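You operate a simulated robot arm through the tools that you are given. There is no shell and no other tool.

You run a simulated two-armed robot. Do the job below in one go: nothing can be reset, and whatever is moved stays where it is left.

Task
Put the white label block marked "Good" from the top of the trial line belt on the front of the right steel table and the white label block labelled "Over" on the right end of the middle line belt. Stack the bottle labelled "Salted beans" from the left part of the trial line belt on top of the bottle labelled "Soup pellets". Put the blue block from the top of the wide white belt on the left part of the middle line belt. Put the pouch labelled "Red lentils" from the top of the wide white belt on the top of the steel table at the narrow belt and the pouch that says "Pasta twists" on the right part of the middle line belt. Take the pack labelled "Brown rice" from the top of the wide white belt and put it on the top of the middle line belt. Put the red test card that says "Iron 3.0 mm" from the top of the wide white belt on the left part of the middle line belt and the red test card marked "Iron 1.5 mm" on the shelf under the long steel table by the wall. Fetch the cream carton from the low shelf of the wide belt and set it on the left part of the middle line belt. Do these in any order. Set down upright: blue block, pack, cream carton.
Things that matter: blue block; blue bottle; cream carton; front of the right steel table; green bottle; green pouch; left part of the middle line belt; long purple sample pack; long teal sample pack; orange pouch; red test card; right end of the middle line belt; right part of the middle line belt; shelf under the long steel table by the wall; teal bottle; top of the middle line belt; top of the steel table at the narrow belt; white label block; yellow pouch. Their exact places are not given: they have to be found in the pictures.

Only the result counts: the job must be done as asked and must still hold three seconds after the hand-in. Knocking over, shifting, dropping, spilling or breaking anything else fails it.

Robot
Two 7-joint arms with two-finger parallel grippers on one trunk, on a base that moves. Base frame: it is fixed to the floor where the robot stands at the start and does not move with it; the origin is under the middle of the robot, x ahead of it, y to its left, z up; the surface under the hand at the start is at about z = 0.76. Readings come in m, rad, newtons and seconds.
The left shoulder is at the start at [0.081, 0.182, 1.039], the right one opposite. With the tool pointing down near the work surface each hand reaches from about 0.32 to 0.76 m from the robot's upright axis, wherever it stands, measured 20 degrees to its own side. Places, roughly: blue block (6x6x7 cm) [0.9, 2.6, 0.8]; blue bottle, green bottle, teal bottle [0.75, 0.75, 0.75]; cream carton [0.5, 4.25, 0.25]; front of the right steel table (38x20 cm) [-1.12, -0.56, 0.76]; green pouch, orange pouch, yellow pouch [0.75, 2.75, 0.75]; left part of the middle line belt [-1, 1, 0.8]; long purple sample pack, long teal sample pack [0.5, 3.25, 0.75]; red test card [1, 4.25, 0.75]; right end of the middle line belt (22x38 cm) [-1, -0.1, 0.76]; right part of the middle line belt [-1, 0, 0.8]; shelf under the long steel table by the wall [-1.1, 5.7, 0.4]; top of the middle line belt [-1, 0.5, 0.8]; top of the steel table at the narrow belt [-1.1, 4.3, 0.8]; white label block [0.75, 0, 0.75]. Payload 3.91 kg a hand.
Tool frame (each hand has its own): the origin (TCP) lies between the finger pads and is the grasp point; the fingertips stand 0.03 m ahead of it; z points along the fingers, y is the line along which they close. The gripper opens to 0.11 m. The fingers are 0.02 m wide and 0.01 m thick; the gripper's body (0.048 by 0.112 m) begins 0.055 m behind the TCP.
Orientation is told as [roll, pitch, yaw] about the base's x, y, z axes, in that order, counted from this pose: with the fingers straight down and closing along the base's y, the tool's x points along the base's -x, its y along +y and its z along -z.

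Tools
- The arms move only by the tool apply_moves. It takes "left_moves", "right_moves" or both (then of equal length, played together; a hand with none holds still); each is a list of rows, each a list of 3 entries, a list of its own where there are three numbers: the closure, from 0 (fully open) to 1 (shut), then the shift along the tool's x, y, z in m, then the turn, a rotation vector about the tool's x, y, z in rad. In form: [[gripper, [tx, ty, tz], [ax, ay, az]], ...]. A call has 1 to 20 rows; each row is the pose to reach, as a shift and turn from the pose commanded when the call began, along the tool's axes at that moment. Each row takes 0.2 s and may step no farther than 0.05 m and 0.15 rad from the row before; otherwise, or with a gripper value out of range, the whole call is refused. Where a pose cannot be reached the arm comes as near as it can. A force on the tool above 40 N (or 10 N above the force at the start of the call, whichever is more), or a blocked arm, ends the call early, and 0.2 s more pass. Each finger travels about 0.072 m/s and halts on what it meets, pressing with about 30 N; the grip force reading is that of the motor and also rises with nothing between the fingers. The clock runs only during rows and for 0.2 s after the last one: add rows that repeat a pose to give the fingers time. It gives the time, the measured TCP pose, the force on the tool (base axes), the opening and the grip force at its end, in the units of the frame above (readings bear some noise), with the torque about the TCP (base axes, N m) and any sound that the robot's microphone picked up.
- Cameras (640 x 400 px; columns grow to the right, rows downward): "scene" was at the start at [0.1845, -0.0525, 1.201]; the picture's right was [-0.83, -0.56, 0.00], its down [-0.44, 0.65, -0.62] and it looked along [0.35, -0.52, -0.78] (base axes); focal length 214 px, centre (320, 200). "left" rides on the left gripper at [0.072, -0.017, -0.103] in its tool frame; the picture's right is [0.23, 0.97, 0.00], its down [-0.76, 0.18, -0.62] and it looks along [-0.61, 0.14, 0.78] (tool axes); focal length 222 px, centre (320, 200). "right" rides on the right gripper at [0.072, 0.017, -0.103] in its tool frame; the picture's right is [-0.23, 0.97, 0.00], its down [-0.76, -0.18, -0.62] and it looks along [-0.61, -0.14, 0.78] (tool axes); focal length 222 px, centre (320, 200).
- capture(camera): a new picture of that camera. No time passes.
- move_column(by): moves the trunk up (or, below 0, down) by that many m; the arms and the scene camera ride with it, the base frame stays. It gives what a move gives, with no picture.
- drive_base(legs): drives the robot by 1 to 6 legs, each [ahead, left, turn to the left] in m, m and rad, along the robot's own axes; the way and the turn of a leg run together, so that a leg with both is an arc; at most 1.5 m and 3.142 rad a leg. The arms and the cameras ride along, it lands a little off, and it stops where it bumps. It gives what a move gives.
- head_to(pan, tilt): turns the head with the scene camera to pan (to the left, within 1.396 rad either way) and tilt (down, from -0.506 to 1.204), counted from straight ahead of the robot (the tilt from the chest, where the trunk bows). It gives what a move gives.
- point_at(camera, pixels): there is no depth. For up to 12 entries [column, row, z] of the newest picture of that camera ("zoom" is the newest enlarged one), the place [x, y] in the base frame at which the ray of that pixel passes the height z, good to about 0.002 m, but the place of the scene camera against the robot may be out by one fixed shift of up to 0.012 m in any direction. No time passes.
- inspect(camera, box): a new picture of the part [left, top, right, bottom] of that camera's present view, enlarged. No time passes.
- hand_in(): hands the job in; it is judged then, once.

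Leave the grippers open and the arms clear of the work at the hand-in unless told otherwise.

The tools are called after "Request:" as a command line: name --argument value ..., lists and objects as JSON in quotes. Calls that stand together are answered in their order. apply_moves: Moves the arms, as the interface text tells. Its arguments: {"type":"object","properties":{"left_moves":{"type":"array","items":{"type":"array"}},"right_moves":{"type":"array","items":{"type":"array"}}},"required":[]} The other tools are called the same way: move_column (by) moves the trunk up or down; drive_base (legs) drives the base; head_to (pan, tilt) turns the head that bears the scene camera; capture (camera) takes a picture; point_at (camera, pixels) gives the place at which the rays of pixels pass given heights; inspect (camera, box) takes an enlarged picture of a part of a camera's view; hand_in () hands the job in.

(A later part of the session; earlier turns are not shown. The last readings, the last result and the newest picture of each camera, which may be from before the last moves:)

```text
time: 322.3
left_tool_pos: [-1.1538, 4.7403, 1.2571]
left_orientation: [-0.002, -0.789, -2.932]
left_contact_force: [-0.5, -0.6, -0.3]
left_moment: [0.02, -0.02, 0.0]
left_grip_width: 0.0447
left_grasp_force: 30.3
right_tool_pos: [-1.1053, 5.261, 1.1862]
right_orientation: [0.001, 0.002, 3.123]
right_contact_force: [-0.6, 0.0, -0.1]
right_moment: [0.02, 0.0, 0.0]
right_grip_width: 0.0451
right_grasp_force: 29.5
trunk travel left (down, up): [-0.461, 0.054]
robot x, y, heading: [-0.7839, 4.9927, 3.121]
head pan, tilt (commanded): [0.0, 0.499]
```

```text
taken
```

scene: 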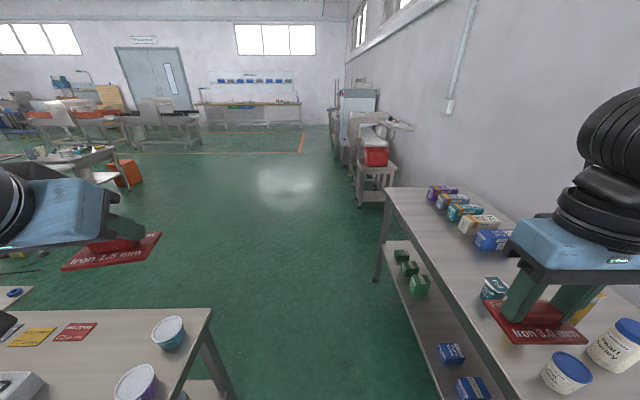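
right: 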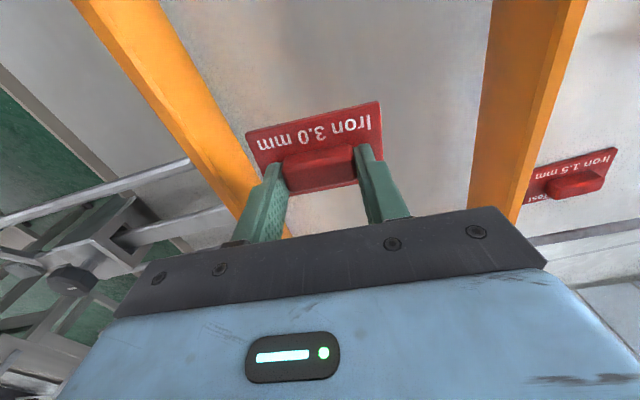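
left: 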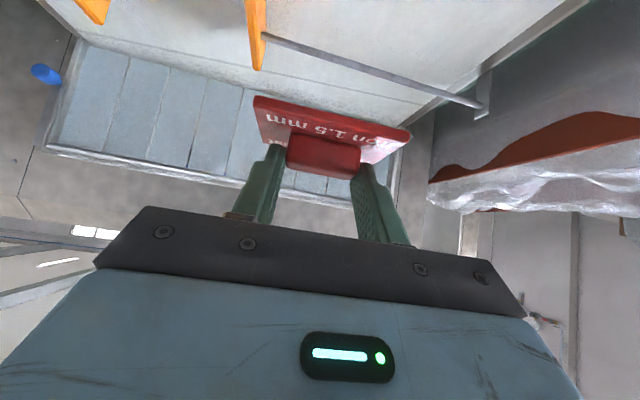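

I measure the blue and green boxes on the shelf from here.

Request:
point_at --camera "scene" --pixels '[[443, 362, 0.39], [464, 358, 0.39], [412, 292, 0.39], [430, 290, 0.39], [458, 395, 0.39], [386, 188, 0.8], [405, 280, 0.39], [375, 280, 0.0]]'

Request:
drive_base --legs '[[0, 0, -0.7], [0, 0, -0.7], [0, 0, -0.55]]'

Request:
head_to --pan 0.5 --tilt 0.9

Request:
capture --camera "scene"

```text
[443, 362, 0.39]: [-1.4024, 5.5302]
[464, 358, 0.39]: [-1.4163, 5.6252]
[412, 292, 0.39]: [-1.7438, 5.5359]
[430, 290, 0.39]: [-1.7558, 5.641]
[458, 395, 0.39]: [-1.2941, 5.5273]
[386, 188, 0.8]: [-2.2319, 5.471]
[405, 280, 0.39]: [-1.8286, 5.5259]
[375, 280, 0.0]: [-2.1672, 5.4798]
```

```text
time: 327.9
left_tool_pos: [-0.8811, 5.4328, 1.2569]
left_orientation: [-0.002, -0.789, 1.409]
left_contact_force: [-0.4, -0.7, 0.8]
left_moment: [-0.01, -0.01, -0.01]
left_grip_width: 0.045
left_grasp_force: 29.7
right_tool_pos: [-0.4142, 5.1985, 1.1867]
right_orientation: [0.001, 0.0, 1.182]
right_contact_force: [0.2, -0.2, -0.5]
right_moment: [0.02, -0.02, -0.01]
right_grip_width: 0.045
right_grasp_force: 29.6
trunk travel left (down, up): [-0.461, 0.054]
robot x, y, heading: [-0.7808, 4.9901, 1.187]
head pan, tilt (commanded): [0.0, 0.499]
```

```text
time: 328.9
left_tool_pos: [-0.8798, 5.4326, 1.257]
left_orientation: [0.0, -0.788, 1.41]
left_contact_force: [-0.3, -0.8, -1.1]
left_moment: [0.03, 0.02, -0.03]
left_grip_width: 0.0449
left_grasp_force: 29.9
right_tool_pos: [-0.4143, 5.2004, 1.186]
right_orientation: [0.002, 0.0, 1.181]
right_contact_force: [0.6, -0.2, -0.2]
right_moment: [0.01, 0.01, -0.01]
right_grip_width: 0.045
right_grasp_force: 30.2
trunk travel left (down, up): [-0.461, 0.054]
robot x, y, heading: [-0.7786, 4.9951, 1.18]
head pan, tilt (commanded): [0.499, 0.901]
```

```text
taken
```

scene: 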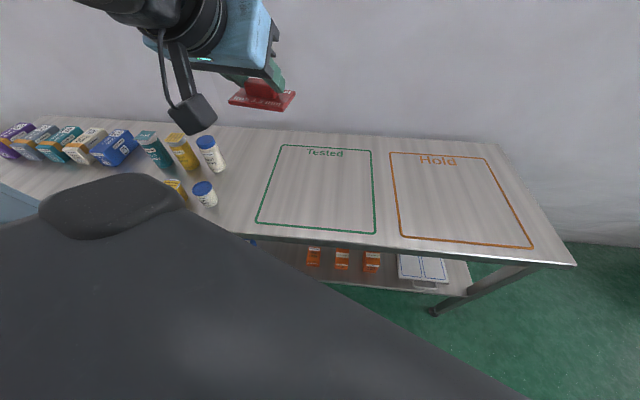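

I zoom on the shelf region.

Request:
inspect --camera "scene" --box '[230, 220, 480, 320]'

Request:
point_at --camera "scene" --pixels '[[308, 264, 0.39], [319, 265, 0.39], [337, 268, 0.39], [366, 271, 0.39], [380, 272, 0.39], [257, 244, 0.43], [300, 275, 0.39], [470, 294, 0.39], [245, 236, 0.8], [575, 263, 0.8]]'

```text
2.56 times, centred on (355, 270) of scene
```

zoom: 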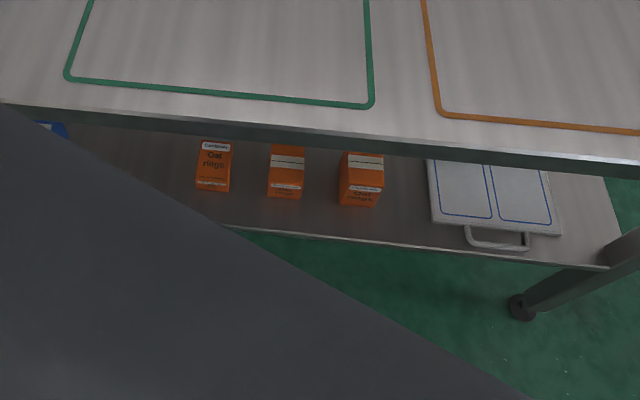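

```text
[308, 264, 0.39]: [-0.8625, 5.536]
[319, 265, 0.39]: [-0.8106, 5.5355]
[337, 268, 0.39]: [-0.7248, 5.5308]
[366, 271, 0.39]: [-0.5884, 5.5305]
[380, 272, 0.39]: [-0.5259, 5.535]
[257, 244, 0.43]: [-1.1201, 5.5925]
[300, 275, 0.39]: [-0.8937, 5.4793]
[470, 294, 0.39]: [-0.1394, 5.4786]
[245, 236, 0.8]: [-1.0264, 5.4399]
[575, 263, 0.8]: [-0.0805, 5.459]
```

The gap between orange (x≈-0.85) and blue (x≈-1.09) is free. I place the base at (-0.55, 4.67), heading 1.57, then lower the trunk.

Request:
drive_base --legs '[[0.087, -0.213, 0], [0, 0, 0.39], [-0.32, 0, 0]]'

```text
time: 334.4
left_tool_pos: [-0.8036, 5.0309, 1.2579]
left_orientation: [-0.001, -0.789, 1.808]
left_contact_force: [0.2, 0.2, -0.6]
left_moment: [0.04, 0.02, 0.0]
left_grip_width: 0.0448
left_grasp_force: 29.9
right_tool_pos: [-0.2816, 4.9973, 1.1865]
right_orientation: [0.003, 0.0, 1.58]
right_contact_force: [0.3, -0.2, -0.4]
right_moment: [0.01, 0.02, 0.01]
right_grip_width: 0.0451
right_grasp_force: 30.2
trunk travel left (down, up): [-0.461, 0.054]
robot x, y, heading: [-0.5421, 4.6643, 1.573]
head pan, tilt (commanded): [0.499, 0.901]
```

I extend the left hand ahead-left first (so the elbow moves off the narrow table), then lower the trunk.

Request:
apply_moves --left_moves '[[0.8, [-0.025, 0.018, 0.025], [0.028, 0, 0.028]], [0.8, [-0.05, 0.037, 0.051], [0.056, 0, 0.056]], [0.8, [-0.075, 0.055, 0.076], [0.084, 0, 0.084]], [0.8, [-0.101, 0.074, 0.102], [0.112, 0, 0.112]], [0.8, [-0.126, 0.092, 0.127], [0.14, 0, 0.14]], [0.8, [-0.1515, 0.1106, 0.1526], [0.168, 0, 0.167]], [0.8, [-0.1515, 0.1106, 0.1526], [0.168, 0, 0.167]]]'

Request:
move_column --by -0.2

Request:
head_to --pan 0.8 --tilt 0.8

Request:
capture --camera "scene"

```text
time: 336.0
left_tool_pos: [-0.9628, 5.2185, 1.2571]
left_orientation: [-0.001, -0.791, 1.57]
left_contact_force: [-0.8, 0.3, 0.5]
left_moment: [-0.01, 0.01, -0.03]
left_grip_width: 0.0448
left_grasp_force: 29.6
right_tool_pos: [-0.2822, 4.9959, 1.1866]
right_orientation: [0.002, 0.0, 1.58]
right_contact_force: [0.2, 0.3, 0.1]
right_moment: [-0.03, -0.03, -0.04]
right_grip_width: 0.045
right_grasp_force: 30.1
trunk travel left (down, up): [-0.461, 0.054]
robot x, y, heading: [-0.5422, 4.6641, 1.575]
head pan, tilt (commanded): [0.499, 0.901]
```

```text
time: 338.1
left_tool_pos: [-0.9622, 5.2138, 1.0558]
left_orientation: [-0.001, -0.791, 1.57]
left_contact_force: [0.2, -0.6, -1.0]
left_moment: [-0.05, -0.03, 0.0]
left_grip_width: 0.045
left_grasp_force: 30.0
right_tool_pos: [-0.2822, 4.9958, 0.987]
right_orientation: [0.0, 0.0, 1.579]
right_contact_force: [-1.0, 0.1, -0.6]
right_moment: [0.0, -0.02, 0.02]
right_grip_width: 0.0449
right_grasp_force: 30.2
trunk travel left (down, up): [-0.261, 0.254]
robot x, y, heading: [-0.541, 4.6581, 1.582]
head pan, tilt (commanded): [0.499, 0.901]
```

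```text
time: 338.9
left_tool_pos: [-0.9616, 5.2148, 1.0566]
left_orientation: [-0.003, -0.789, 1.572]
left_contact_force: [0.6, 0.1, -0.6]
left_moment: [-0.01, 0.0, 0.0]
left_grip_width: 0.0448
left_grasp_force: 30.0
right_tool_pos: [-0.2826, 4.9983, 0.9859]
right_orientation: [0.002, -0.001, 1.58]
right_contact_force: [0.2, -0.7, -0.5]
right_moment: [-0.01, 0.03, 0.03]
right_grip_width: 0.0446
right_grasp_force: 29.7
trunk travel left (down, up): [-0.261, 0.254]
robot x, y, heading: [-0.5417, 4.6636, 1.579]
head pan, tilt (commanded): [0.799, 0.799]
```

```text
taken
```

scene: 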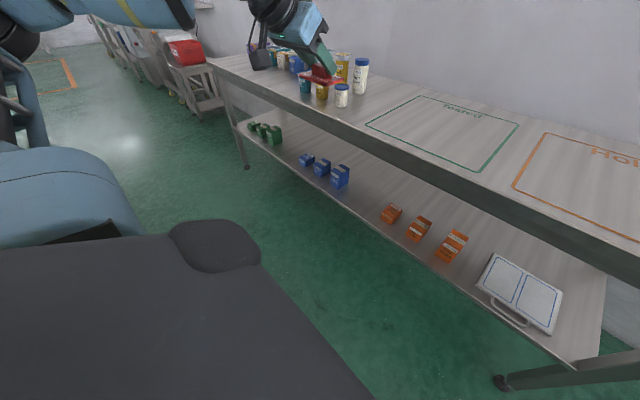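

A good view of the shelf. I compute the gap and the table's edge heights.

Request:
point_at --camera "scene" --pixels '[[347, 187, 0.39], [333, 188, 0.39], [381, 219, 0.39], [392, 223, 0.39], [403, 212, 0.39], [358, 218, 0.39], [368, 200, 0.39], [575, 365, 0.39], [600, 270, 0.8], [600, 287, 0.74]]'

Request:
inspect --camera "scene" --box '[290, 140, 480, 280]'

```text
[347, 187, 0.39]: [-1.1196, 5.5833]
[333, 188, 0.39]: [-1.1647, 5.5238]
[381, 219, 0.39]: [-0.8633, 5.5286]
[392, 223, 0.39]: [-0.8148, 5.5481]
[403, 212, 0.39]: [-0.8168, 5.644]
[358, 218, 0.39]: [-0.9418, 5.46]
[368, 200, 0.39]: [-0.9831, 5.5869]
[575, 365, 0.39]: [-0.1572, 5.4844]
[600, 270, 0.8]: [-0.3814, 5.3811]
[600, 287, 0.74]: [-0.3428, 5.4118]
```

```text
2.86 times, centred on (385, 210) of scene
```

zoom: 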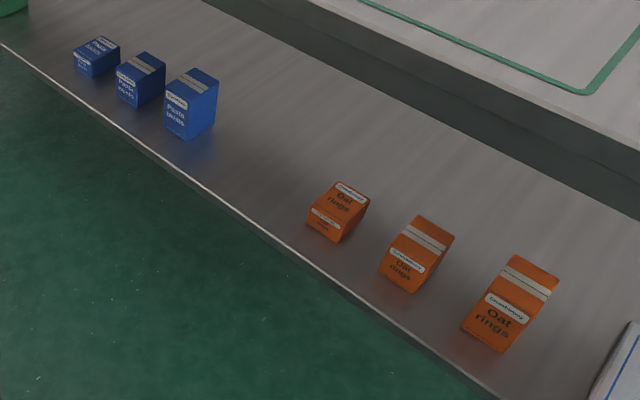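

The gap is ≈25 cm wide, centred x≈-0.985. I lower the trunk fully and then the left hand to z≈0.48.

Request:
move_column --by -0.25

Request:
apply_moves --left_moves '[[0.8, [0.03, 0, 0.03], [0, 0, 0]], [0.8, [0.06, 0.005, 0.06], [0, 0, 0]], [0.8, [0.09, 0.01, 0.09], [0, 0, 0]], [0.8, [0.12, 0.015, 0.12], [0, 0, 0]], [0.8, [0.15, 0.02, 0.15], [0, 0, 0]], [0.8, [0.18, 0.021, 0.18], [0, 0, 0]], [0.8, [0.21, 0.021, 0.21], [0, 0, 0]], [0.8, [0.23, 0.021, 0.228], [0, 0, 0]], [0.8, [0.23, 0.021, 0.228], [0, 0, 0]]]'

Request:
capture --camera "scene"

Request:
capture --camera "left"

```text
time: 341.5
left_tool_pos: [-0.9612, 5.2138, 0.8073]
left_orientation: [0.002, -0.788, 1.57]
left_contact_force: [0.7, 0.0, -0.8]
left_moment: [0.01, -0.01, 0.03]
left_grip_width: 0.0449
left_grasp_force: 30.2
right_tool_pos: [-0.2821, 5.0002, 0.743]
right_orientation: [0.002, 0.003, 1.579]
right_contact_force: [-0.5, -0.2, 0.2]
right_moment: [0.0, 0.0, 0.0]
right_grip_width: 0.0448
right_grasp_force: 30.2
trunk travel left (down, up): [-0.011, 0.504]
robot x, y, heading: [-0.5364, 4.6664, 1.576]
head pan, tilt (commanded): [0.799, 0.799]
```

```text
time: 343.5
left_tool_pos: [-0.9849, 5.2148, 0.4854]
left_orientation: [0.0, -0.79, 1.57]
left_contact_force: [-0.3, 0.3, -0.5]
left_moment: [-0.03, -0.02, -0.02]
left_grip_width: 0.0448
left_grasp_force: 29.5
right_tool_pos: [-0.2819, 4.9999, 0.742]
right_orientation: [0.001, 0.003, 1.58]
right_contact_force: [1.0, -0.1, -0.3]
right_moment: [0.04, -0.01, 0.0]
right_grip_width: 0.045
right_grasp_force: 30.0
trunk travel left (down, up): [-0.011, 0.504]
robot x, y, heading: [-0.542, 4.6646, 1.579]
head pan, tilt (commanded): [0.799, 0.799]
```

```text
taken
```

scene: 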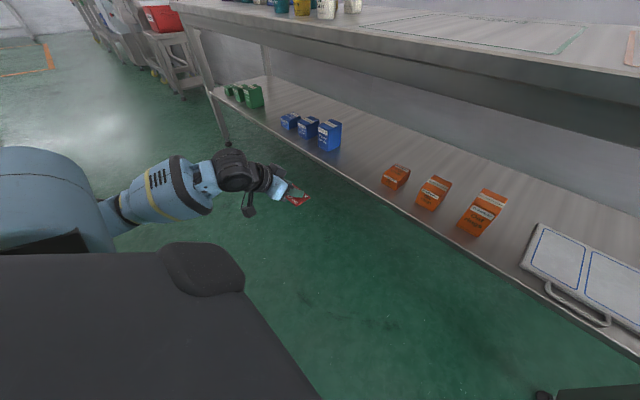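

```text
taken
```

left: 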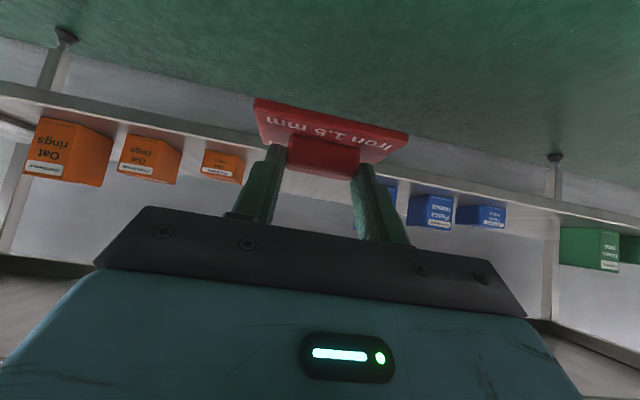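

I check the shelf's height with the edge seen from this lower view.

Request:
point_at --camera "scene" --pixels '[[400, 208, 0.39], [400, 208, 0.36], [400, 208, 0.42], [480, 257, 0.39], [343, 148, 0.39], [383, 182, 0.39], [326, 151, 0.39]]'

Request:
point_at --camera "left" --pixels '[[220, 133, 0.39], [220, 133, 0.37], [220, 133, 0.41], [430, 185, 0.39], [205, 151, 0.39], [410, 192, 0.39]]'

Request:
inspect --camera "left" --box '[150, 90, 480, 250]'

```text
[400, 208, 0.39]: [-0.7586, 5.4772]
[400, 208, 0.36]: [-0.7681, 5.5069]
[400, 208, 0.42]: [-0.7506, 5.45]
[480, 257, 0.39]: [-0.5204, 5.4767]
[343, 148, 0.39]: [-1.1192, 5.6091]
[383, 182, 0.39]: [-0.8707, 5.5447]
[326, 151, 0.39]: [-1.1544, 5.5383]
```

```text
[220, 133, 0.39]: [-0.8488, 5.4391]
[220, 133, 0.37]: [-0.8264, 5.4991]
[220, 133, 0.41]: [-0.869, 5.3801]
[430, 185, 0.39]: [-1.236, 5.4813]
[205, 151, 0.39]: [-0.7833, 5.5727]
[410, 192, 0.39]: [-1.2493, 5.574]
```

```text
1.94 times, centred on (315, 170) of left
```

zoom: 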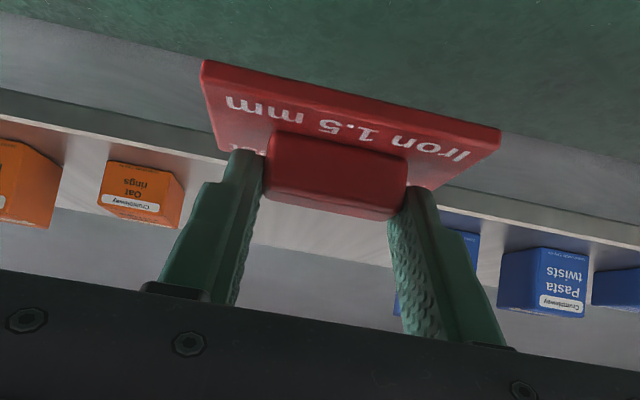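

Shelf height ≈0.385–0.39; the card's underside is now ≈6 cm above it. I drive ahead 0.2 m, check, then the rest.

Request:
drive_base --legs '[[0.2, 0, 0]]'

Request:
capture --camera "scene"

Request:
capture --camera "left"

```text
time: 345.1
left_tool_pos: [-0.9903, 5.4181, 0.485]
left_orientation: [0.0, -0.789, 1.574]
left_contact_force: [0.0, 0.1, -0.4]
left_moment: [-0.03, 0.04, -0.02]
left_grip_width: 0.045
left_grasp_force: 30.1
right_tool_pos: [-0.2851, 5.2081, 0.7419]
right_orientation: [0.002, 0.003, 1.584]
right_contact_force: [1.0, -0.7, -0.6]
right_moment: [-0.03, -0.01, -0.04]
right_grip_width: 0.0449
right_grasp_force: 29.9
trunk travel left (down, up): [-0.011, 0.504]
robot x, y, heading: [-0.5424, 4.8675, 1.584]
head pan, tilt (commanded): [0.799, 0.799]
```

```text
taken
```

scene: 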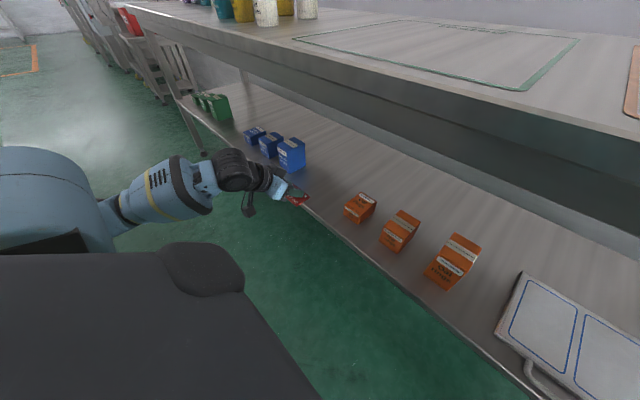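

```text
taken
```

left: 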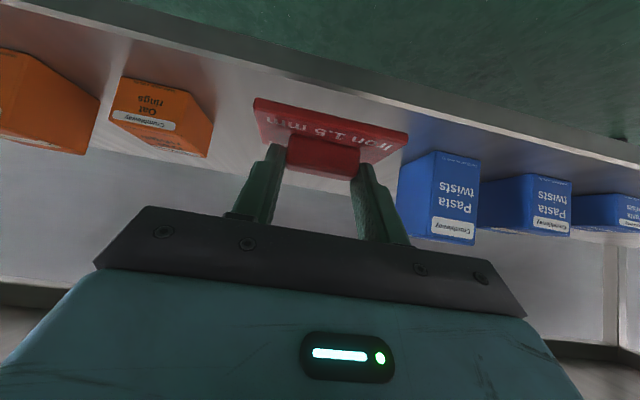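

I check the lateral clearances to the orange and blue boxes.

Request:
point_at --camera "left" --pixels '[[432, 152, 0.39], [399, 182, 0.39], [212, 118, 0.39], [178, 95, 0.39], [478, 160, 0.39], [300, 85, 0.39]]'

Request:
inspect --camera "left" --box '[90, 30, 500, 260]'

```text
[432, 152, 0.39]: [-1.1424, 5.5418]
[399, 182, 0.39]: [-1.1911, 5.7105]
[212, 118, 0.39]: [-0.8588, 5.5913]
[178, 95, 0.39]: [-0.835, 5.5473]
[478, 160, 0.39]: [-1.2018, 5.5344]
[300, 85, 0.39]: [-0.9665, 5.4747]
```

```text
1.56 times, centred on (295, 145) of left
```

zoom: 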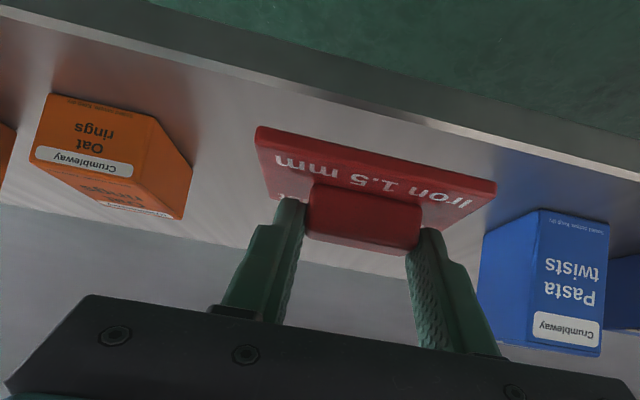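

Well centred (gap -1.142…-0.859, card at -0.99). I drive 0.165 m further.

Request:
drive_base --legs '[[0.165, 0, 0]]'

Request:
capture --camera "left"

Request:
capture --camera "scene"

```text
time: 346.6
left_tool_pos: [-0.9936, 5.576, 0.4841]
left_orientation: [0.001, -0.789, 1.578]
left_contact_force: [-0.6, -0.2, -1.6]
left_moment: [-0.01, 0.02, 0.02]
left_grip_width: 0.045
left_grasp_force: 29.6
right_tool_pos: [-0.2881, 5.3655, 0.7413]
right_orientation: [0.001, 0.004, 1.586]
right_contact_force: [0.6, -0.1, 0.7]
right_moment: [0.01, 0.01, 0.04]
right_grip_width: 0.045
right_grasp_force: 30.2
trunk travel left (down, up): [-0.011, 0.504]
robot x, y, heading: [-0.5495, 5.0279, 1.585]
head pan, tilt (commanded): [0.799, 0.799]
```

```text
taken
```

left: 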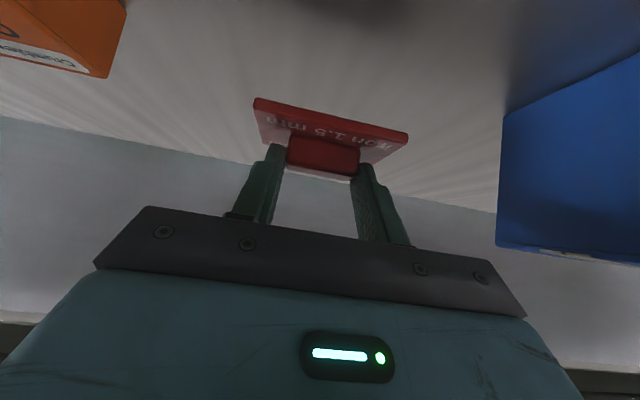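

```text
taken
```

scene: 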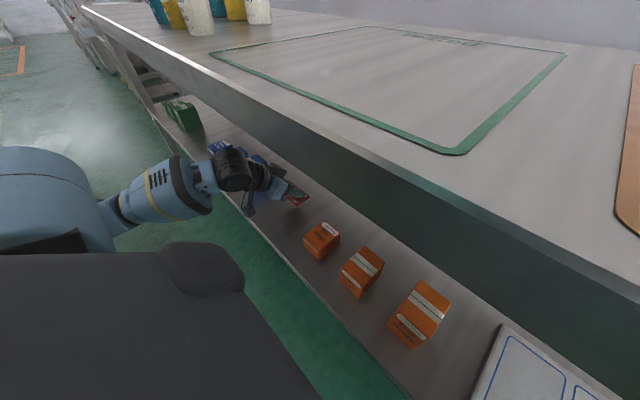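

The card is over the shelf. I lower it 4.5 cm, then in small steps.

Request:
apply_moves --left_moves '[[0.8, [0.014, 0, 0.014], [0, 0, 0]], [0.8, [0.028, 0, 0.028], [0, 0, 0]], [0.8, [0.032, 0, 0.032], [0, 0, 0]], [0.8, [0.034, 0, 0.034], [0, 0, 0]], [0.8, [0.036, 0, 0.036], [0, 0, 0]]]'

```text
time: 347.8
left_tool_pos: [-0.9923, 5.5776, 0.4368]
left_orientation: [0.003, -0.798, 1.574]
left_contact_force: [-0.8, -4.4, 17.7]
left_moment: [-0.44, -0.07, 0.0]
left_grip_width: 0.0448
left_grasp_force: 30.0
right_tool_pos: [-0.2888, 5.3654, 0.7435]
right_orientation: [0.002, 0.003, 1.588]
right_contact_force: [-0.8, 0.4, -0.2]
right_moment: [0.01, 0.03, 0.01]
right_grip_width: 0.0451
right_grasp_force: 30.2
trunk travel left (down, up): [-0.011, 0.504]
robot x, y, heading: [-0.5496, 5.0275, 1.589]
head pan, tilt (commanded): [0.799, 0.799]
```

Contact (18 N). I ease off, open, and withdraw the fingers back-up by 5 cm, then drive back.

Request:
apply_moves --left_moves '[[0.8, [-0.001, 0, -0.001], [0, 0, 0]], [0.6, [-0.001, 0, -0.001], [0, 0, 0]], [0.4, [-0.001, 0, -0.001], [0, 0, 0]], [0.25, [-0.001, 0, -0.001], [0, 0, 0]], [0.25, [-0.001, 0, -0.001], [0, 0, 0]], [0.25, [0, 0, -0.02], [0, 0, 0]], [0.25, [0, 0, -0.045], [0, 0, 0]], [0.25, [0, 0, -0.06], [0, 0, 0]]]'

Request:
capture --camera "left"

```text
time: 349.6
left_tool_pos: [-0.9917, 5.5299, 0.4774]
left_orientation: [-0.001, -0.789, 1.578]
left_contact_force: [-0.6, 0.2, -0.4]
left_moment: [-0.02, -0.01, 0.0]
left_grip_width: 0.0825
left_grasp_force: 0.0
right_tool_pos: [-0.289, 5.3668, 0.7436]
right_orientation: [0.0, 0.004, 1.586]
right_contact_force: [0.1, 0.6, -1.2]
right_moment: [0.0, -0.01, 0.0]
right_grip_width: 0.0447
right_grasp_force: 29.8
trunk travel left (down, up): [-0.011, 0.504]
robot x, y, heading: [-0.5457, 5.0268, 1.584]
head pan, tilt (commanded): [0.799, 0.799]
```

```text
taken
```

left: 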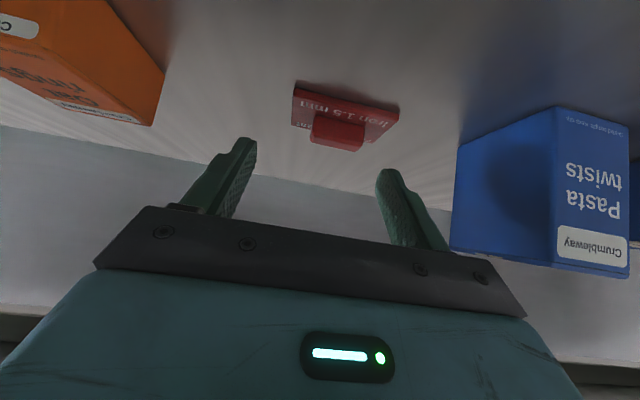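

The card lies flat on the shelf. I drive straight back out.

Request:
drive_base --legs '[[-0.4, 0, 0]]'

Request:
capture --camera "scene"

```text
time: 352.1
left_tool_pos: [-0.9889, 5.1246, 0.4778]
left_orientation: [0.0, -0.789, 1.591]
left_contact_force: [-0.3, -0.2, 0.1]
left_moment: [0.02, -0.02, 0.02]
left_grip_width: 0.0821
left_grasp_force: 0.0
right_tool_pos: [-0.2836, 4.971, 0.743]
right_orientation: [0.002, 0.004, 1.599]
right_contact_force: [0.4, 0.2, -0.8]
right_moment: [0.02, -0.02, 0.01]
right_grip_width: 0.0449
right_grasp_force: 29.6
trunk travel left (down, up): [-0.011, 0.504]
robot x, y, heading: [-0.5395, 4.6288, 1.596]
head pan, tilt (commanded): [0.799, 0.799]
```

```text
taken
```

scene: 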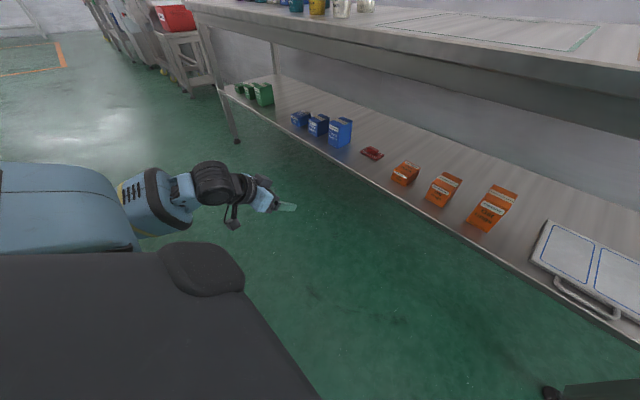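

Iron 1.5 sits on the shelf between the blue and orange boxes. Next the cream carton: I raise the left hand, drive to the aisle and turn to face +x.

Request:
apply_moves --left_moves '[[0.25, [-0.03, 0, -0.03], [0, 0, 0]], [0.2, [-0.06, 0, -0.06], [0, 0, 0]], [0.1, [-0.09, 0, -0.09], [0, 0, 0]], [0, [-0.12, 0, -0.12], [0, 0, 0]], [0, [-0.14, 0, -0.15], [0, 0, 0]]]'

Request:
drive_base --legs '[[0.1, -0.3, 0], [0, 0, -0.8], [0, 0, -0.8]]'

Request:
drive_base --legs '[[0, -0.4, 0], [0, -0.35, 0]]'

Request:
head_to --pan 0.3 --tilt 0.7

Request:
capture --camera "scene"

```text
time: 353.2
left_tool_pos: [-0.987, 5.1172, 0.6852]
left_orientation: [-0.004, -0.788, 1.591]
left_contact_force: [-0.2, 0.2, 0.7]
left_moment: [0.02, 0.01, 0.0]
left_grip_width: 0.1099
left_grasp_force: 0.0
right_tool_pos: [-0.2846, 4.9693, 0.7416]
right_orientation: [0.001, 0.004, 1.598]
right_contact_force: [-0.3, 0.0, -0.1]
right_moment: [-0.01, 0.0, -0.05]
right_grip_width: 0.0447
right_grasp_force: 30.5
trunk travel left (down, up): [-0.011, 0.504]
robot x, y, heading: [-0.5384, 4.6254, 1.598]
head pan, tilt (commanded): [0.799, 0.799]
```

```text
time: 359.2
left_tool_pos: [-0.1397, 5.3926, 0.6834]
left_orientation: [0.012, -0.773, 0.692]
left_contact_force: [-2.4, -2.2, 1.7]
left_moment: [0.03, 0.06, 0.17]
left_grip_width: 0.1101
left_grasp_force: 0.0
right_tool_pos: [0.176, 4.7427, 0.7432]
right_orientation: [0.002, 0.003, 0.682]
right_contact_force: [-1.4, 1.3, -0.8]
right_moment: [-0.02, 0.03, -0.01]
right_grip_width: 0.045
right_grasp_force: 30.3
trunk travel left (down, up): [-0.011, 0.504]
robot x, y, heading: [-0.2484, 4.7314, 0.686]
head pan, tilt (commanded): [0.799, 0.799]
stopped in leg 3: the force on the tool passed its limit at 117 N (the readings are from after the stop); the commanded pose is now the measured one
```

```text
time: 360.5
left_tool_pos: [-0.1312, 5.3707, 0.6824]
left_orientation: [0.0, -0.78, 0.702]
left_contact_force: [-0.5, 0.5, -0.5]
left_moment: [0.06, -0.02, 0.03]
left_grip_width: 0.11
left_grasp_force: 0.0
right_tool_pos: [0.1831, 4.7229, 0.7448]
right_orientation: [-0.009, 0.005, 0.695]
right_contact_force: [-0.3, 0.3, -0.8]
right_moment: [0.02, -0.01, -0.02]
right_grip_width: 0.0449
right_grasp_force: 29.8
trunk travel left (down, up): [-0.011, 0.504]
robot x, y, heading: [-0.2284, 4.7122, 0.687]
head pan, tilt (commanded): [0.799, 0.799]
stopped in leg 1: the robot was blocked; the commanded pose is now the measured one
```

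```text
time: 361.4
left_tool_pos: [-0.1325, 5.3704, 0.6813]
left_orientation: [-0.001, -0.779, 0.702]
left_contact_force: [0.2, 0.1, 0.4]
left_moment: [0.02, -0.02, -0.01]
left_grip_width: 0.1103
left_grasp_force: 0.1
right_tool_pos: [0.1843, 4.7238, 0.7452]
right_orientation: [-0.008, 0.011, 0.693]
right_contact_force: [-0.2, 1.1, -1.2]
right_moment: [0.03, 0.01, 0.0]
right_grip_width: 0.0448
right_grasp_force: 29.9
trunk travel left (down, up): [-0.011, 0.504]
robot x, y, heading: [-0.2336, 4.7114, 0.685]
head pan, tilt (commanded): [0.3, 0.7]
```

```text
taken
```

scene: 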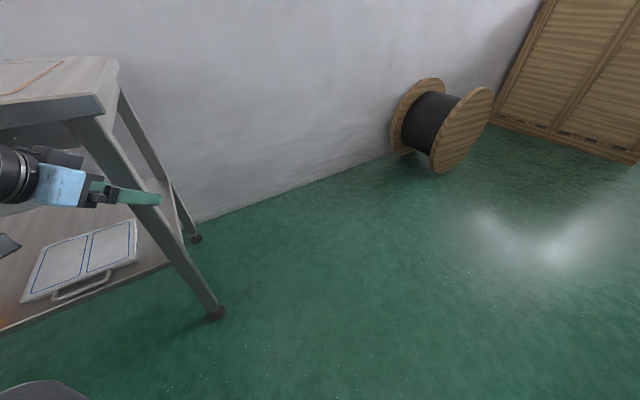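

The left hand bumped the wall table's leg while turning, and the next move was blocked too. I stop and look around before anything else.

Request:
head_to --pan -0.9 --tilt 0.7

Request:
capture --camera "scene"

Request:
head_to --pan 1.0 --tilt 0.7

Request:
capture --camera "scene"

Request:
capture --camera "left"

```text
time: 362.8
left_tool_pos: [-0.1335, 5.371, 0.682]
left_orientation: [-0.001, -0.778, 0.702]
left_contact_force: [-0.7, 0.6, -0.3]
left_moment: [0.01, 0.05, -0.01]
left_grip_width: 0.1098
left_grasp_force: 0.0
right_tool_pos: [0.1844, 4.7238, 0.7436]
right_orientation: [-0.008, 0.01, 0.693]
right_contact_force: [-0.5, -1.6, -0.2]
right_moment: [0.04, 0.0, -0.04]
right_grip_width: 0.0448
right_grasp_force: 30.2
trunk travel left (down, up): [-0.011, 0.504]
robot x, y, heading: [-0.2332, 4.7119, 0.686]
head pan, tilt (commanded): [-0.901, 0.7]
```

```text
taken
```

scene: 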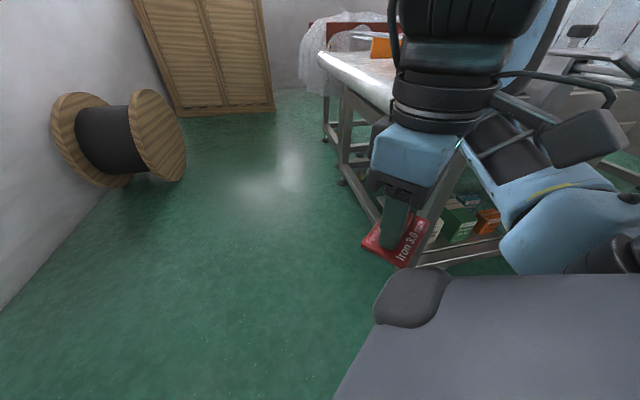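

```text
time: 364.7
left_tool_pos: [-0.1314, 5.3696, 0.683]
left_orientation: [-0.003, -0.779, 0.701]
left_contact_force: [0.4, 0.2, 0.8]
left_moment: [0.0, 0.01, 0.01]
left_grip_width: 0.1097
left_grasp_force: 0.0
right_tool_pos: [0.184, 4.7242, 0.7443]
right_orientation: [-0.008, 0.011, 0.693]
right_contact_force: [0.3, 0.1, -0.1]
right_moment: [-0.02, 0.02, -0.01]
right_grip_width: 0.0449
right_grasp_force: 30.7
trunk travel left (down, up): [-0.011, 0.504]
robot x, y, heading: [-0.2324, 4.7122, 0.68]
head pan, tilt (commanded): [1.0, 0.7]
```

```text
taken
```

scene: 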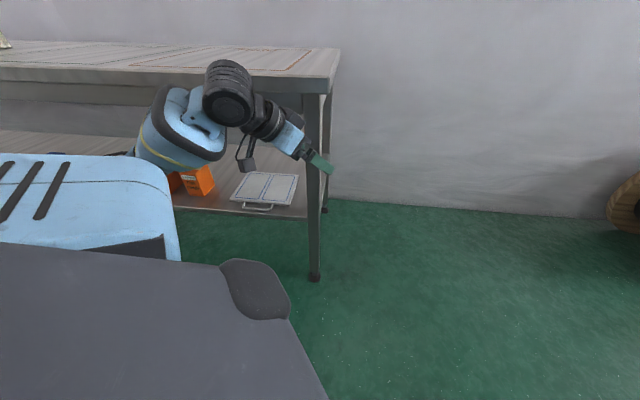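

```text
taken
```

left: 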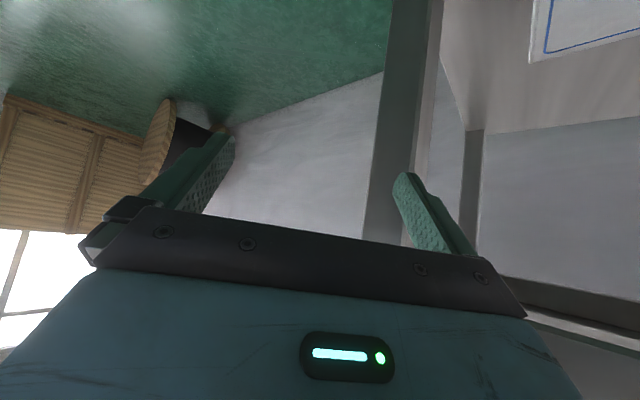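

The left hand stands just in front of the table's leg, and the right elbow is close to the belt's guide rods. I draw the left hand back from the leg first.

Request:
apply_moves --left_moves '[[0, [0.014, -0.005, -0.014], [0, 0, 0]], [0, [0.035, -0.02, -0.035], [0, 0, 0]], [0, [0.06, -0.04, -0.06], [0, 0, 0]], [0, [0.08, -0.06, -0.08], [0, 0, 0]], [0, [0.08, -0.06, -0.08], [0, 0, 0]]]'

Request:
capture --camera "scene"

```text
time: 365.9
left_tool_pos: [-0.1855, 5.326, 0.7184]
left_orientation: [-0.002, -0.778, 0.702]
left_contact_force: [0.3, -0.5, -0.5]
left_moment: [0.03, 0.02, -0.02]
left_grip_width: 0.1099
left_grasp_force: 0.1
left hand out of reach, approached as far as the arm can: row 2, 3, 4, 5
right_tool_pos: [0.1844, 4.725, 0.7443]
right_orientation: [-0.008, 0.009, 0.693]
right_contact_force: [-0.6, 0.3, -0.3]
right_moment: [-0.01, 0.04, 0.01]
right_grip_width: 0.0448
right_grasp_force: 29.9
trunk travel left (down, up): [-0.011, 0.504]
robot x, y, heading: [-0.2362, 4.7123, 0.683]
head pan, tilt (commanded): [1.0, 0.7]
```

```text
taken
```

scene: 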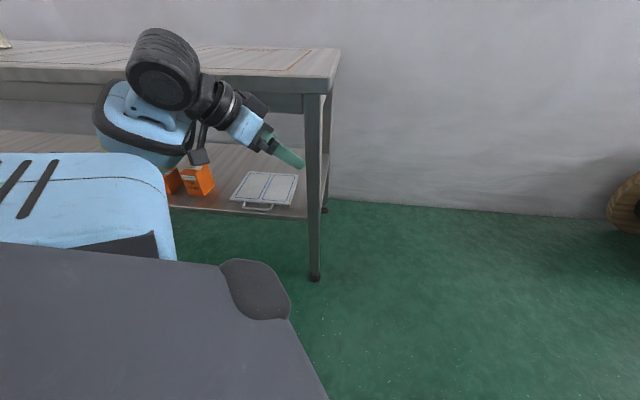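

Free of the leg. I back off toward the aisle (world -0.2, -0.1).

Request:
drive_base --legs '[[-0.218, 0.048, 0]]'

Request:
move_column --by 0.3

Request:
head_to --pan -0.5 --tilt 0.6

Request:
capture --camera "scene"

```text
time: 367.6
left_tool_pos: [-0.3761, 5.2209, 0.7188]
left_orientation: [0.008, -0.771, 0.69]
left_contact_force: [0.8, -1.2, 0.0]
left_moment: [-0.01, 0.0, 0.0]
left_grip_width: 0.1098
left_grasp_force: 0.1
right_tool_pos: [-0.0094, 4.6175, 0.7408]
right_orientation: [-0.001, 0.016, 0.691]
right_contact_force: [0.5, 0.1, -0.5]
right_moment: [0.01, 0.02, 0.0]
right_grip_width: 0.0449
right_grasp_force: 29.2
trunk travel left (down, up): [-0.011, 0.504]
robot x, y, heading: [-0.4318, 4.61, 0.682]
head pan, tilt (commanded): [1.0, 0.7]
```

```text
time: 370.6
left_tool_pos: [-0.3764, 5.2207, 1.0183]
left_orientation: [0.01, -0.77, 0.689]
left_contact_force: [-0.7, 0.4, -0.6]
left_moment: [-0.02, 0.01, 0.01]
left_grip_width: 0.1098
left_grasp_force: 0.0
right_tool_pos: [-0.0098, 4.6168, 1.0396]
right_orientation: [0.002, 0.018, 0.689]
right_contact_force: [0.4, 0.8, -0.3]
right_moment: [-0.01, 0.02, 0.0]
right_grip_width: 0.0448
right_grasp_force: 29.8
trunk travel left (down, up): [-0.311, 0.204]
robot x, y, heading: [-0.4275, 4.6082, 0.684]
head pan, tilt (commanded): [1.0, 0.7]
```

```text
time: 372.2
left_tool_pos: [-0.3762, 5.2207, 1.0192]
left_orientation: [0.008, -0.773, 0.69]
left_contact_force: [0.4, 0.2, 0.9]
left_moment: [0.02, 0.01, -0.01]
left_grip_width: 0.1098
left_grasp_force: 0.0
right_tool_pos: [-0.0091, 4.6166, 1.0407]
right_orientation: [0.0, 0.016, 0.689]
right_contact_force: [0.4, 0.0, -0.3]
right_moment: [-0.01, 0.01, 0.01]
right_grip_width: 0.0451
right_grasp_force: 30.5
trunk travel left (down, up): [-0.311, 0.204]
robot x, y, heading: [-0.4342, 4.6094, 0.687]
head pan, tilt (commanded): [-0.499, 0.6]
```

```text
taken
```

scene: 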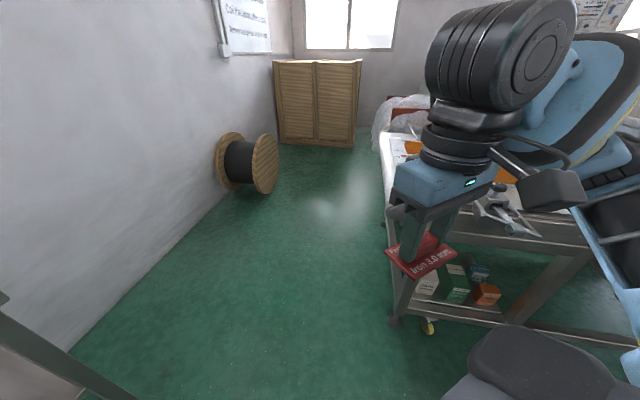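

Everything is free. I turn to heading 0 and move to y≈4.0 to see the low shelf.

Request:
drive_base --legs '[[0, 0, -0.685], [0, -0.6, 0]]'

Request:
move_column --by -0.25

Request:
head_to --pan 0.3 --tilt 0.5

Request:
capture --camera "scene"

```text
time: 379.7
left_tool_pos: [-0.0024, 4.4493, 1.0185]
left_orientation: [0.012, -0.771, 0.0]
left_contact_force: [0.7, -0.3, -0.3]
left_moment: [0.0, 0.0, 0.01]
left_grip_width: 0.1098
left_grasp_force: 0.1
right_tool_pos: [-0.1043, 3.7499, 1.0404]
right_orientation: [0.002, 0.015, 0.0]
right_contact_force: [-0.2, 0.9, 0.3]
right_moment: [0.01, 0.02, -0.01]
right_grip_width: 0.0447
right_grasp_force: 30.2
trunk travel left (down, up): [-0.311, 0.204]
robot x, y, heading: [-0.4372, 4.0159, -0.006]
head pan, tilt (commanded): [-0.499, 0.6]
```

```text
time: 382.3
left_tool_pos: [-0.0037, 4.4481, 0.7688]
left_orientation: [0.01, -0.772, 0.001]
left_contact_force: [-0.6, 0.7, -0.2]
left_moment: [-0.04, 0.01, -0.01]
left_grip_width: 0.1098
left_grasp_force: 0.1
right_tool_pos: [-0.1041, 3.7492, 0.7909]
right_orientation: [-0.002, 0.016, 0.0]
right_contact_force: [-0.3, 0.2, -0.5]
right_moment: [-0.01, 0.0, 0.03]
right_grip_width: 0.0448
right_grasp_force: 29.8
trunk travel left (down, up): [-0.061, 0.454]
robot x, y, heading: [-0.4356, 4.0148, -0.005]
head pan, tilt (commanded): [-0.499, 0.6]
```

```text
time: 383.4
left_tool_pos: [-0.0032, 4.4494, 0.7682]
left_orientation: [0.008, -0.772, 0.001]
left_contact_force: [-0.4, -0.2, 0.3]
left_moment: [-0.02, -0.03, -0.01]
left_grip_width: 0.11
left_grasp_force: 0.0
right_tool_pos: [-0.1034, 3.7492, 0.7907]
right_orientation: [-0.001, 0.016, -0.001]
right_contact_force: [0.1, -0.2, 0.0]
right_moment: [-0.01, -0.02, -0.01]
right_grip_width: 0.0452
right_grasp_force: 30.0
trunk travel left (down, up): [-0.061, 0.454]
robot x, y, heading: [-0.4352, 4.0118, -0.004]
head pan, tilt (commanded): [0.3, 0.499]
```

```text
taken
```

scene: 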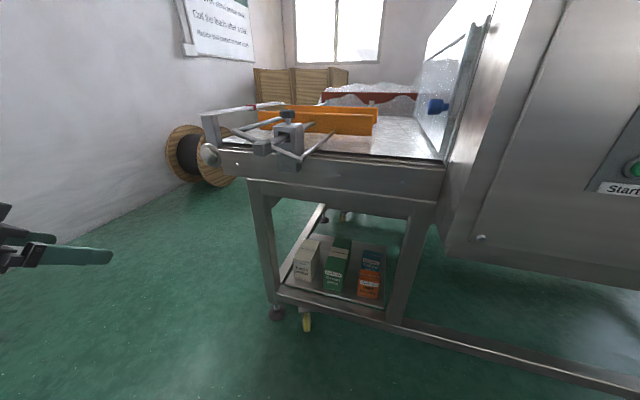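

I have a good view of the low shelf. I zoom on it and measure.

Request:
inspect --camera "scene" --box '[240, 170, 450, 340]'

Request:
point_at --camera "scene" --pixels '[[294, 279, 0.15], [313, 283, 0.15], [294, 279, 0.2], [313, 283, 0.2], [297, 249, 0.3], [316, 252, 0.3], [297, 249, 0.35], [316, 252, 0.35], [285, 287, 0.15], [385, 309, 0.15], [276, 313, 0.0], [395, 318, 0.1]]'

```text
2.35 times, centred on (345, 255) of scene
```

zoom: 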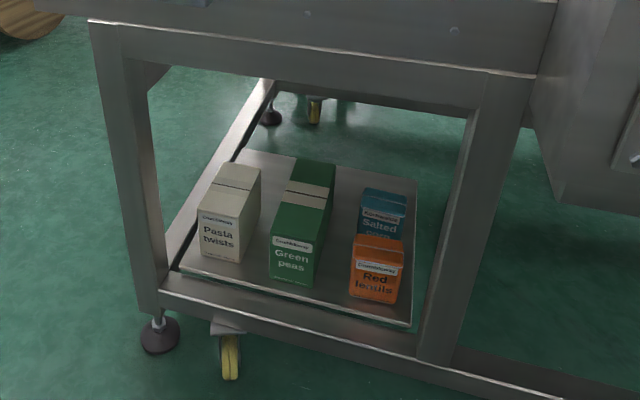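

```text
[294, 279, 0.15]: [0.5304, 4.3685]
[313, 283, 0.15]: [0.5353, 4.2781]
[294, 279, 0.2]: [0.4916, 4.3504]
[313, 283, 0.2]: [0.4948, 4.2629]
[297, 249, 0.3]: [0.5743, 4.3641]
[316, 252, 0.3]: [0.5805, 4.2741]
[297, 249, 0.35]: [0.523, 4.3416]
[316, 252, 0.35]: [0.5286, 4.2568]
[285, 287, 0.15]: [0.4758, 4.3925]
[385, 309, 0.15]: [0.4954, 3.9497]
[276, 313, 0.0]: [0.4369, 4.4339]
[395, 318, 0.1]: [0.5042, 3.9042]
```

I compute the carton's edges, the gap to the green carton and the beam height.

Request:
point_at --camera "scene" --pixels '[[294.1, 277.2, 0.19], [310.3, 281.9, 0.19], [319.8, 276, 0.19], [323.9, 288, 0.19], [342, 292.3, 0.19], [295.4, 250.9, 0.37], [312, 262, 0.37], [320.5, 243, 0.37], [304, 239.8, 0.37]]'

Request:
point_at --camera "scene" --pixels '[[272.8, 197.7, 0.6], [272.8, 197.7, 0.65], [272.8, 197.7, 0.7], [400, 217, 0.6], [400, 217, 0.65], [280, 290, 0.15], [280, 290, 0.2], [250, 180, 0.7], [300, 155, 0.85]]'

Request:
inspect --camera "scene" --box '[285, 230, 355, 300]'

```text
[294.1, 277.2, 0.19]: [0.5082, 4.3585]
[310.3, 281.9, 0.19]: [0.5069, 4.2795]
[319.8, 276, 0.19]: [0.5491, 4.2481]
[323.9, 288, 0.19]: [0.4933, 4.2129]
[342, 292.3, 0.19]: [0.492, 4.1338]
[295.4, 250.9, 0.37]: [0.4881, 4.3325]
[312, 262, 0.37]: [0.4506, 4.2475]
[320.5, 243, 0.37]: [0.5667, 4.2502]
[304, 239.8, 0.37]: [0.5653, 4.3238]
```

```text
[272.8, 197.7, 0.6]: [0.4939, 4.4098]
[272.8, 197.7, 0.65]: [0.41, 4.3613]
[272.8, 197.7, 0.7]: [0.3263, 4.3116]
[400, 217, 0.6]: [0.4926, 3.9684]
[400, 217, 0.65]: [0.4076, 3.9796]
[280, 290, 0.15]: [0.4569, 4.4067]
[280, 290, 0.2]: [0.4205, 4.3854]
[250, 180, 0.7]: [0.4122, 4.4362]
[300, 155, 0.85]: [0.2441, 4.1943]
```

```text
5.71 times, centred on (320, 265) of scene
```

zoom: 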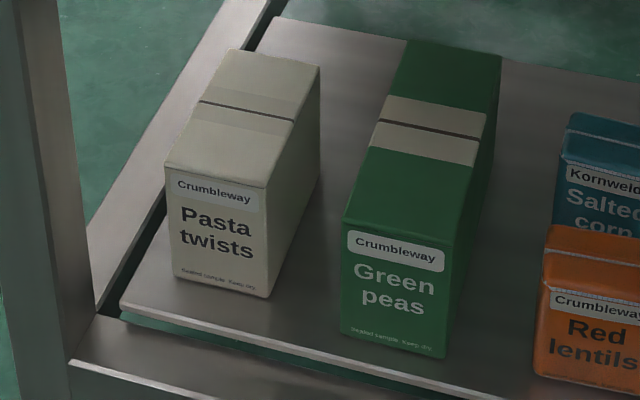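

The gap to the green carton is ≈6 cm, enough for a finger. I compute the carton's height and depth.

Request:
point_at --camera "scene" --pixels '[[294.6, 278.5, 0.19], [310.4, 282.2, 0.19], [292.9, 260.1, 0.27], [292.9, 260.1, 0.3], [311.3, 262.9, 0.27], [311.3, 262.9, 0.3], [305.2, 238.8, 0.27], [305.2, 238.8, 0.3], [320, 241.4, 0.27], [320, 241.4, 0.3]]'

```text
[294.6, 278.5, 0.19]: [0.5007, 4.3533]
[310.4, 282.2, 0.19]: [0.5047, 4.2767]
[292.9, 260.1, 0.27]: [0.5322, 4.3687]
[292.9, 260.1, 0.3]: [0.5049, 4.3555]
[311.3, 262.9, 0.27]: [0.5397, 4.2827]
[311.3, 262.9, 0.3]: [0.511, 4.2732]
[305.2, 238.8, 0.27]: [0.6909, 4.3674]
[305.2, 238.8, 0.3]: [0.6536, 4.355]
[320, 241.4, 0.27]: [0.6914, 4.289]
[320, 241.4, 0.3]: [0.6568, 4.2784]
```

Carton: 15 (x) × 7.7 (y) × 11.2 cm, front at x≈0.506, centre y≈4.305, z 0.19–0.302; the beam's underside is at ≈0.62. I lower the trunk and set the left hand (tilted 45°) at z≈0.30 in line with it.

Request:
move_column --by -0.055

Request:
apply_moves --left_moves '[[0, [0.015, -0.013, 0.037], [0, 0, 0]], [0, [0.03, -0.026, 0.074], [0, 0, 0]], [0, [0.045, -0.039, 0.111], [0, 0, 0]], [0, [0.06, -0.052, 0.149], [0, 0, 0]], [0, [0.075, -0.065, 0.186], [0, 0, 0]], [0, [0.09, -0.079, 0.223], [0, 0, 0]], [0, [0.105, -0.092, 0.261], [0, 0, 0]], [0, [0.12, -0.105, 0.298], [0, 0, 0]], [0, [0.135, -0.118, 0.335], [0, 0, 0]], [0, [0.15, -0.131, 0.372], [0, 0, 0]], [0, [0.1642, -0.144, 0.4096], [0, 0, 0]], [0, [0.1642, -0.144, 0.4096], [0, 0, 0]]]'

Request:
capture --camera "left"

```text
time: 384.4
left_tool_pos: [-0.0023, 4.4498, 0.7136]
left_orientation: [0.008, -0.771, 0.0]
left_contact_force: [0.0, 0.0, -0.3]
left_moment: [-0.02, 0.05, 0.02]
left_grip_width: 0.11
left_grasp_force: 0.1
right_tool_pos: [-0.1029, 3.7496, 0.7355]
right_orientation: [0.001, 0.015, 0.0]
right_contact_force: [-0.8, -0.2, -0.9]
right_moment: [0.0, -0.01, -0.03]
right_grip_width: 0.0449
right_grasp_force: 30.0
trunk travel left (down, up): [-0.006, 0.509]
robot x, y, heading: [-0.4351, 4.0113, -0.009]
head pan, tilt (commanded): [0.3, 0.499]
```

```text
time: 387.0
left_tool_pos: [0.1663, 4.31, 0.3059]
left_orientation: [0.008, -0.772, 0.001]
left_contact_force: [0.0, 0.2, 0.0]
left_moment: [0.0, 0.04, 0.03]
left_grip_width: 0.1099
left_grasp_force: 0.1
left hand out of reach, approached as far as the arm can: row 1, 2, 3, 4
right_tool_pos: [-0.1034, 3.7493, 0.7369]
right_orientation: [0.0, 0.017, 0.001]
right_contact_force: [-0.5, 0.0, -1.4]
right_moment: [0.0, 0.0, 0.04]
right_grip_width: 0.0453
right_grasp_force: 29.5
trunk travel left (down, up): [-0.006, 0.509]
robot x, y, heading: [-0.4372, 4.0121, -0.007]
head pan, tilt (commanded): [0.3, 0.499]
```

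```text
taken
```

left: 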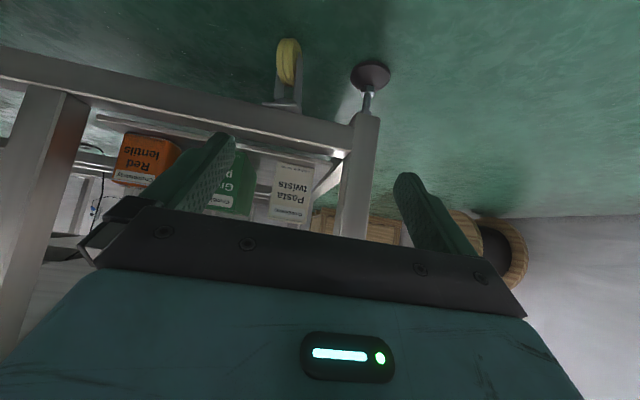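

I measure the carton with the left camera.

Request:
inspect --camera "left" --box '[230, 120, 400, 240]'

```text
3.33 times, centred on (315, 180) of left
```

zoom: 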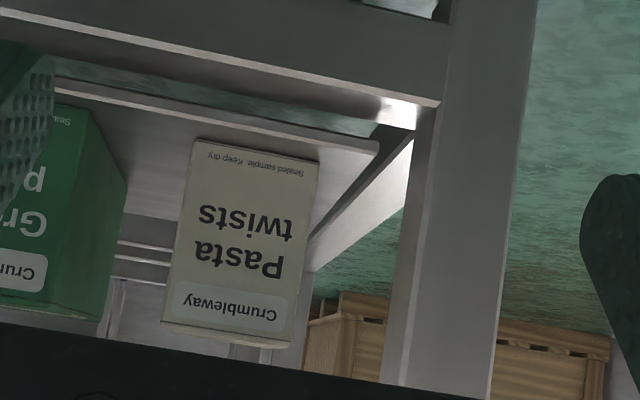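

Request:
point_at --camera "zoom" --pixels '[[195, 138, 0.19], [318, 161, 0.19], [195, 138, 0.2], [318, 161, 0.2], [195, 138, 0.18], [90, 108, 0.19], [127, 178, 0.19], [410, 130, 0.19], [440, 105, 0.12]]'

```text
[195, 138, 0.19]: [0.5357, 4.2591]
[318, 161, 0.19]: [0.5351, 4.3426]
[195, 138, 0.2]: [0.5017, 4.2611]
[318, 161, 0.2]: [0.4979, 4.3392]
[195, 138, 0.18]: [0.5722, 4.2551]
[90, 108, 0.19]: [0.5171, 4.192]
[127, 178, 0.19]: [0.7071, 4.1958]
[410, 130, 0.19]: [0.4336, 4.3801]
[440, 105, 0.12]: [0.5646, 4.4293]
```

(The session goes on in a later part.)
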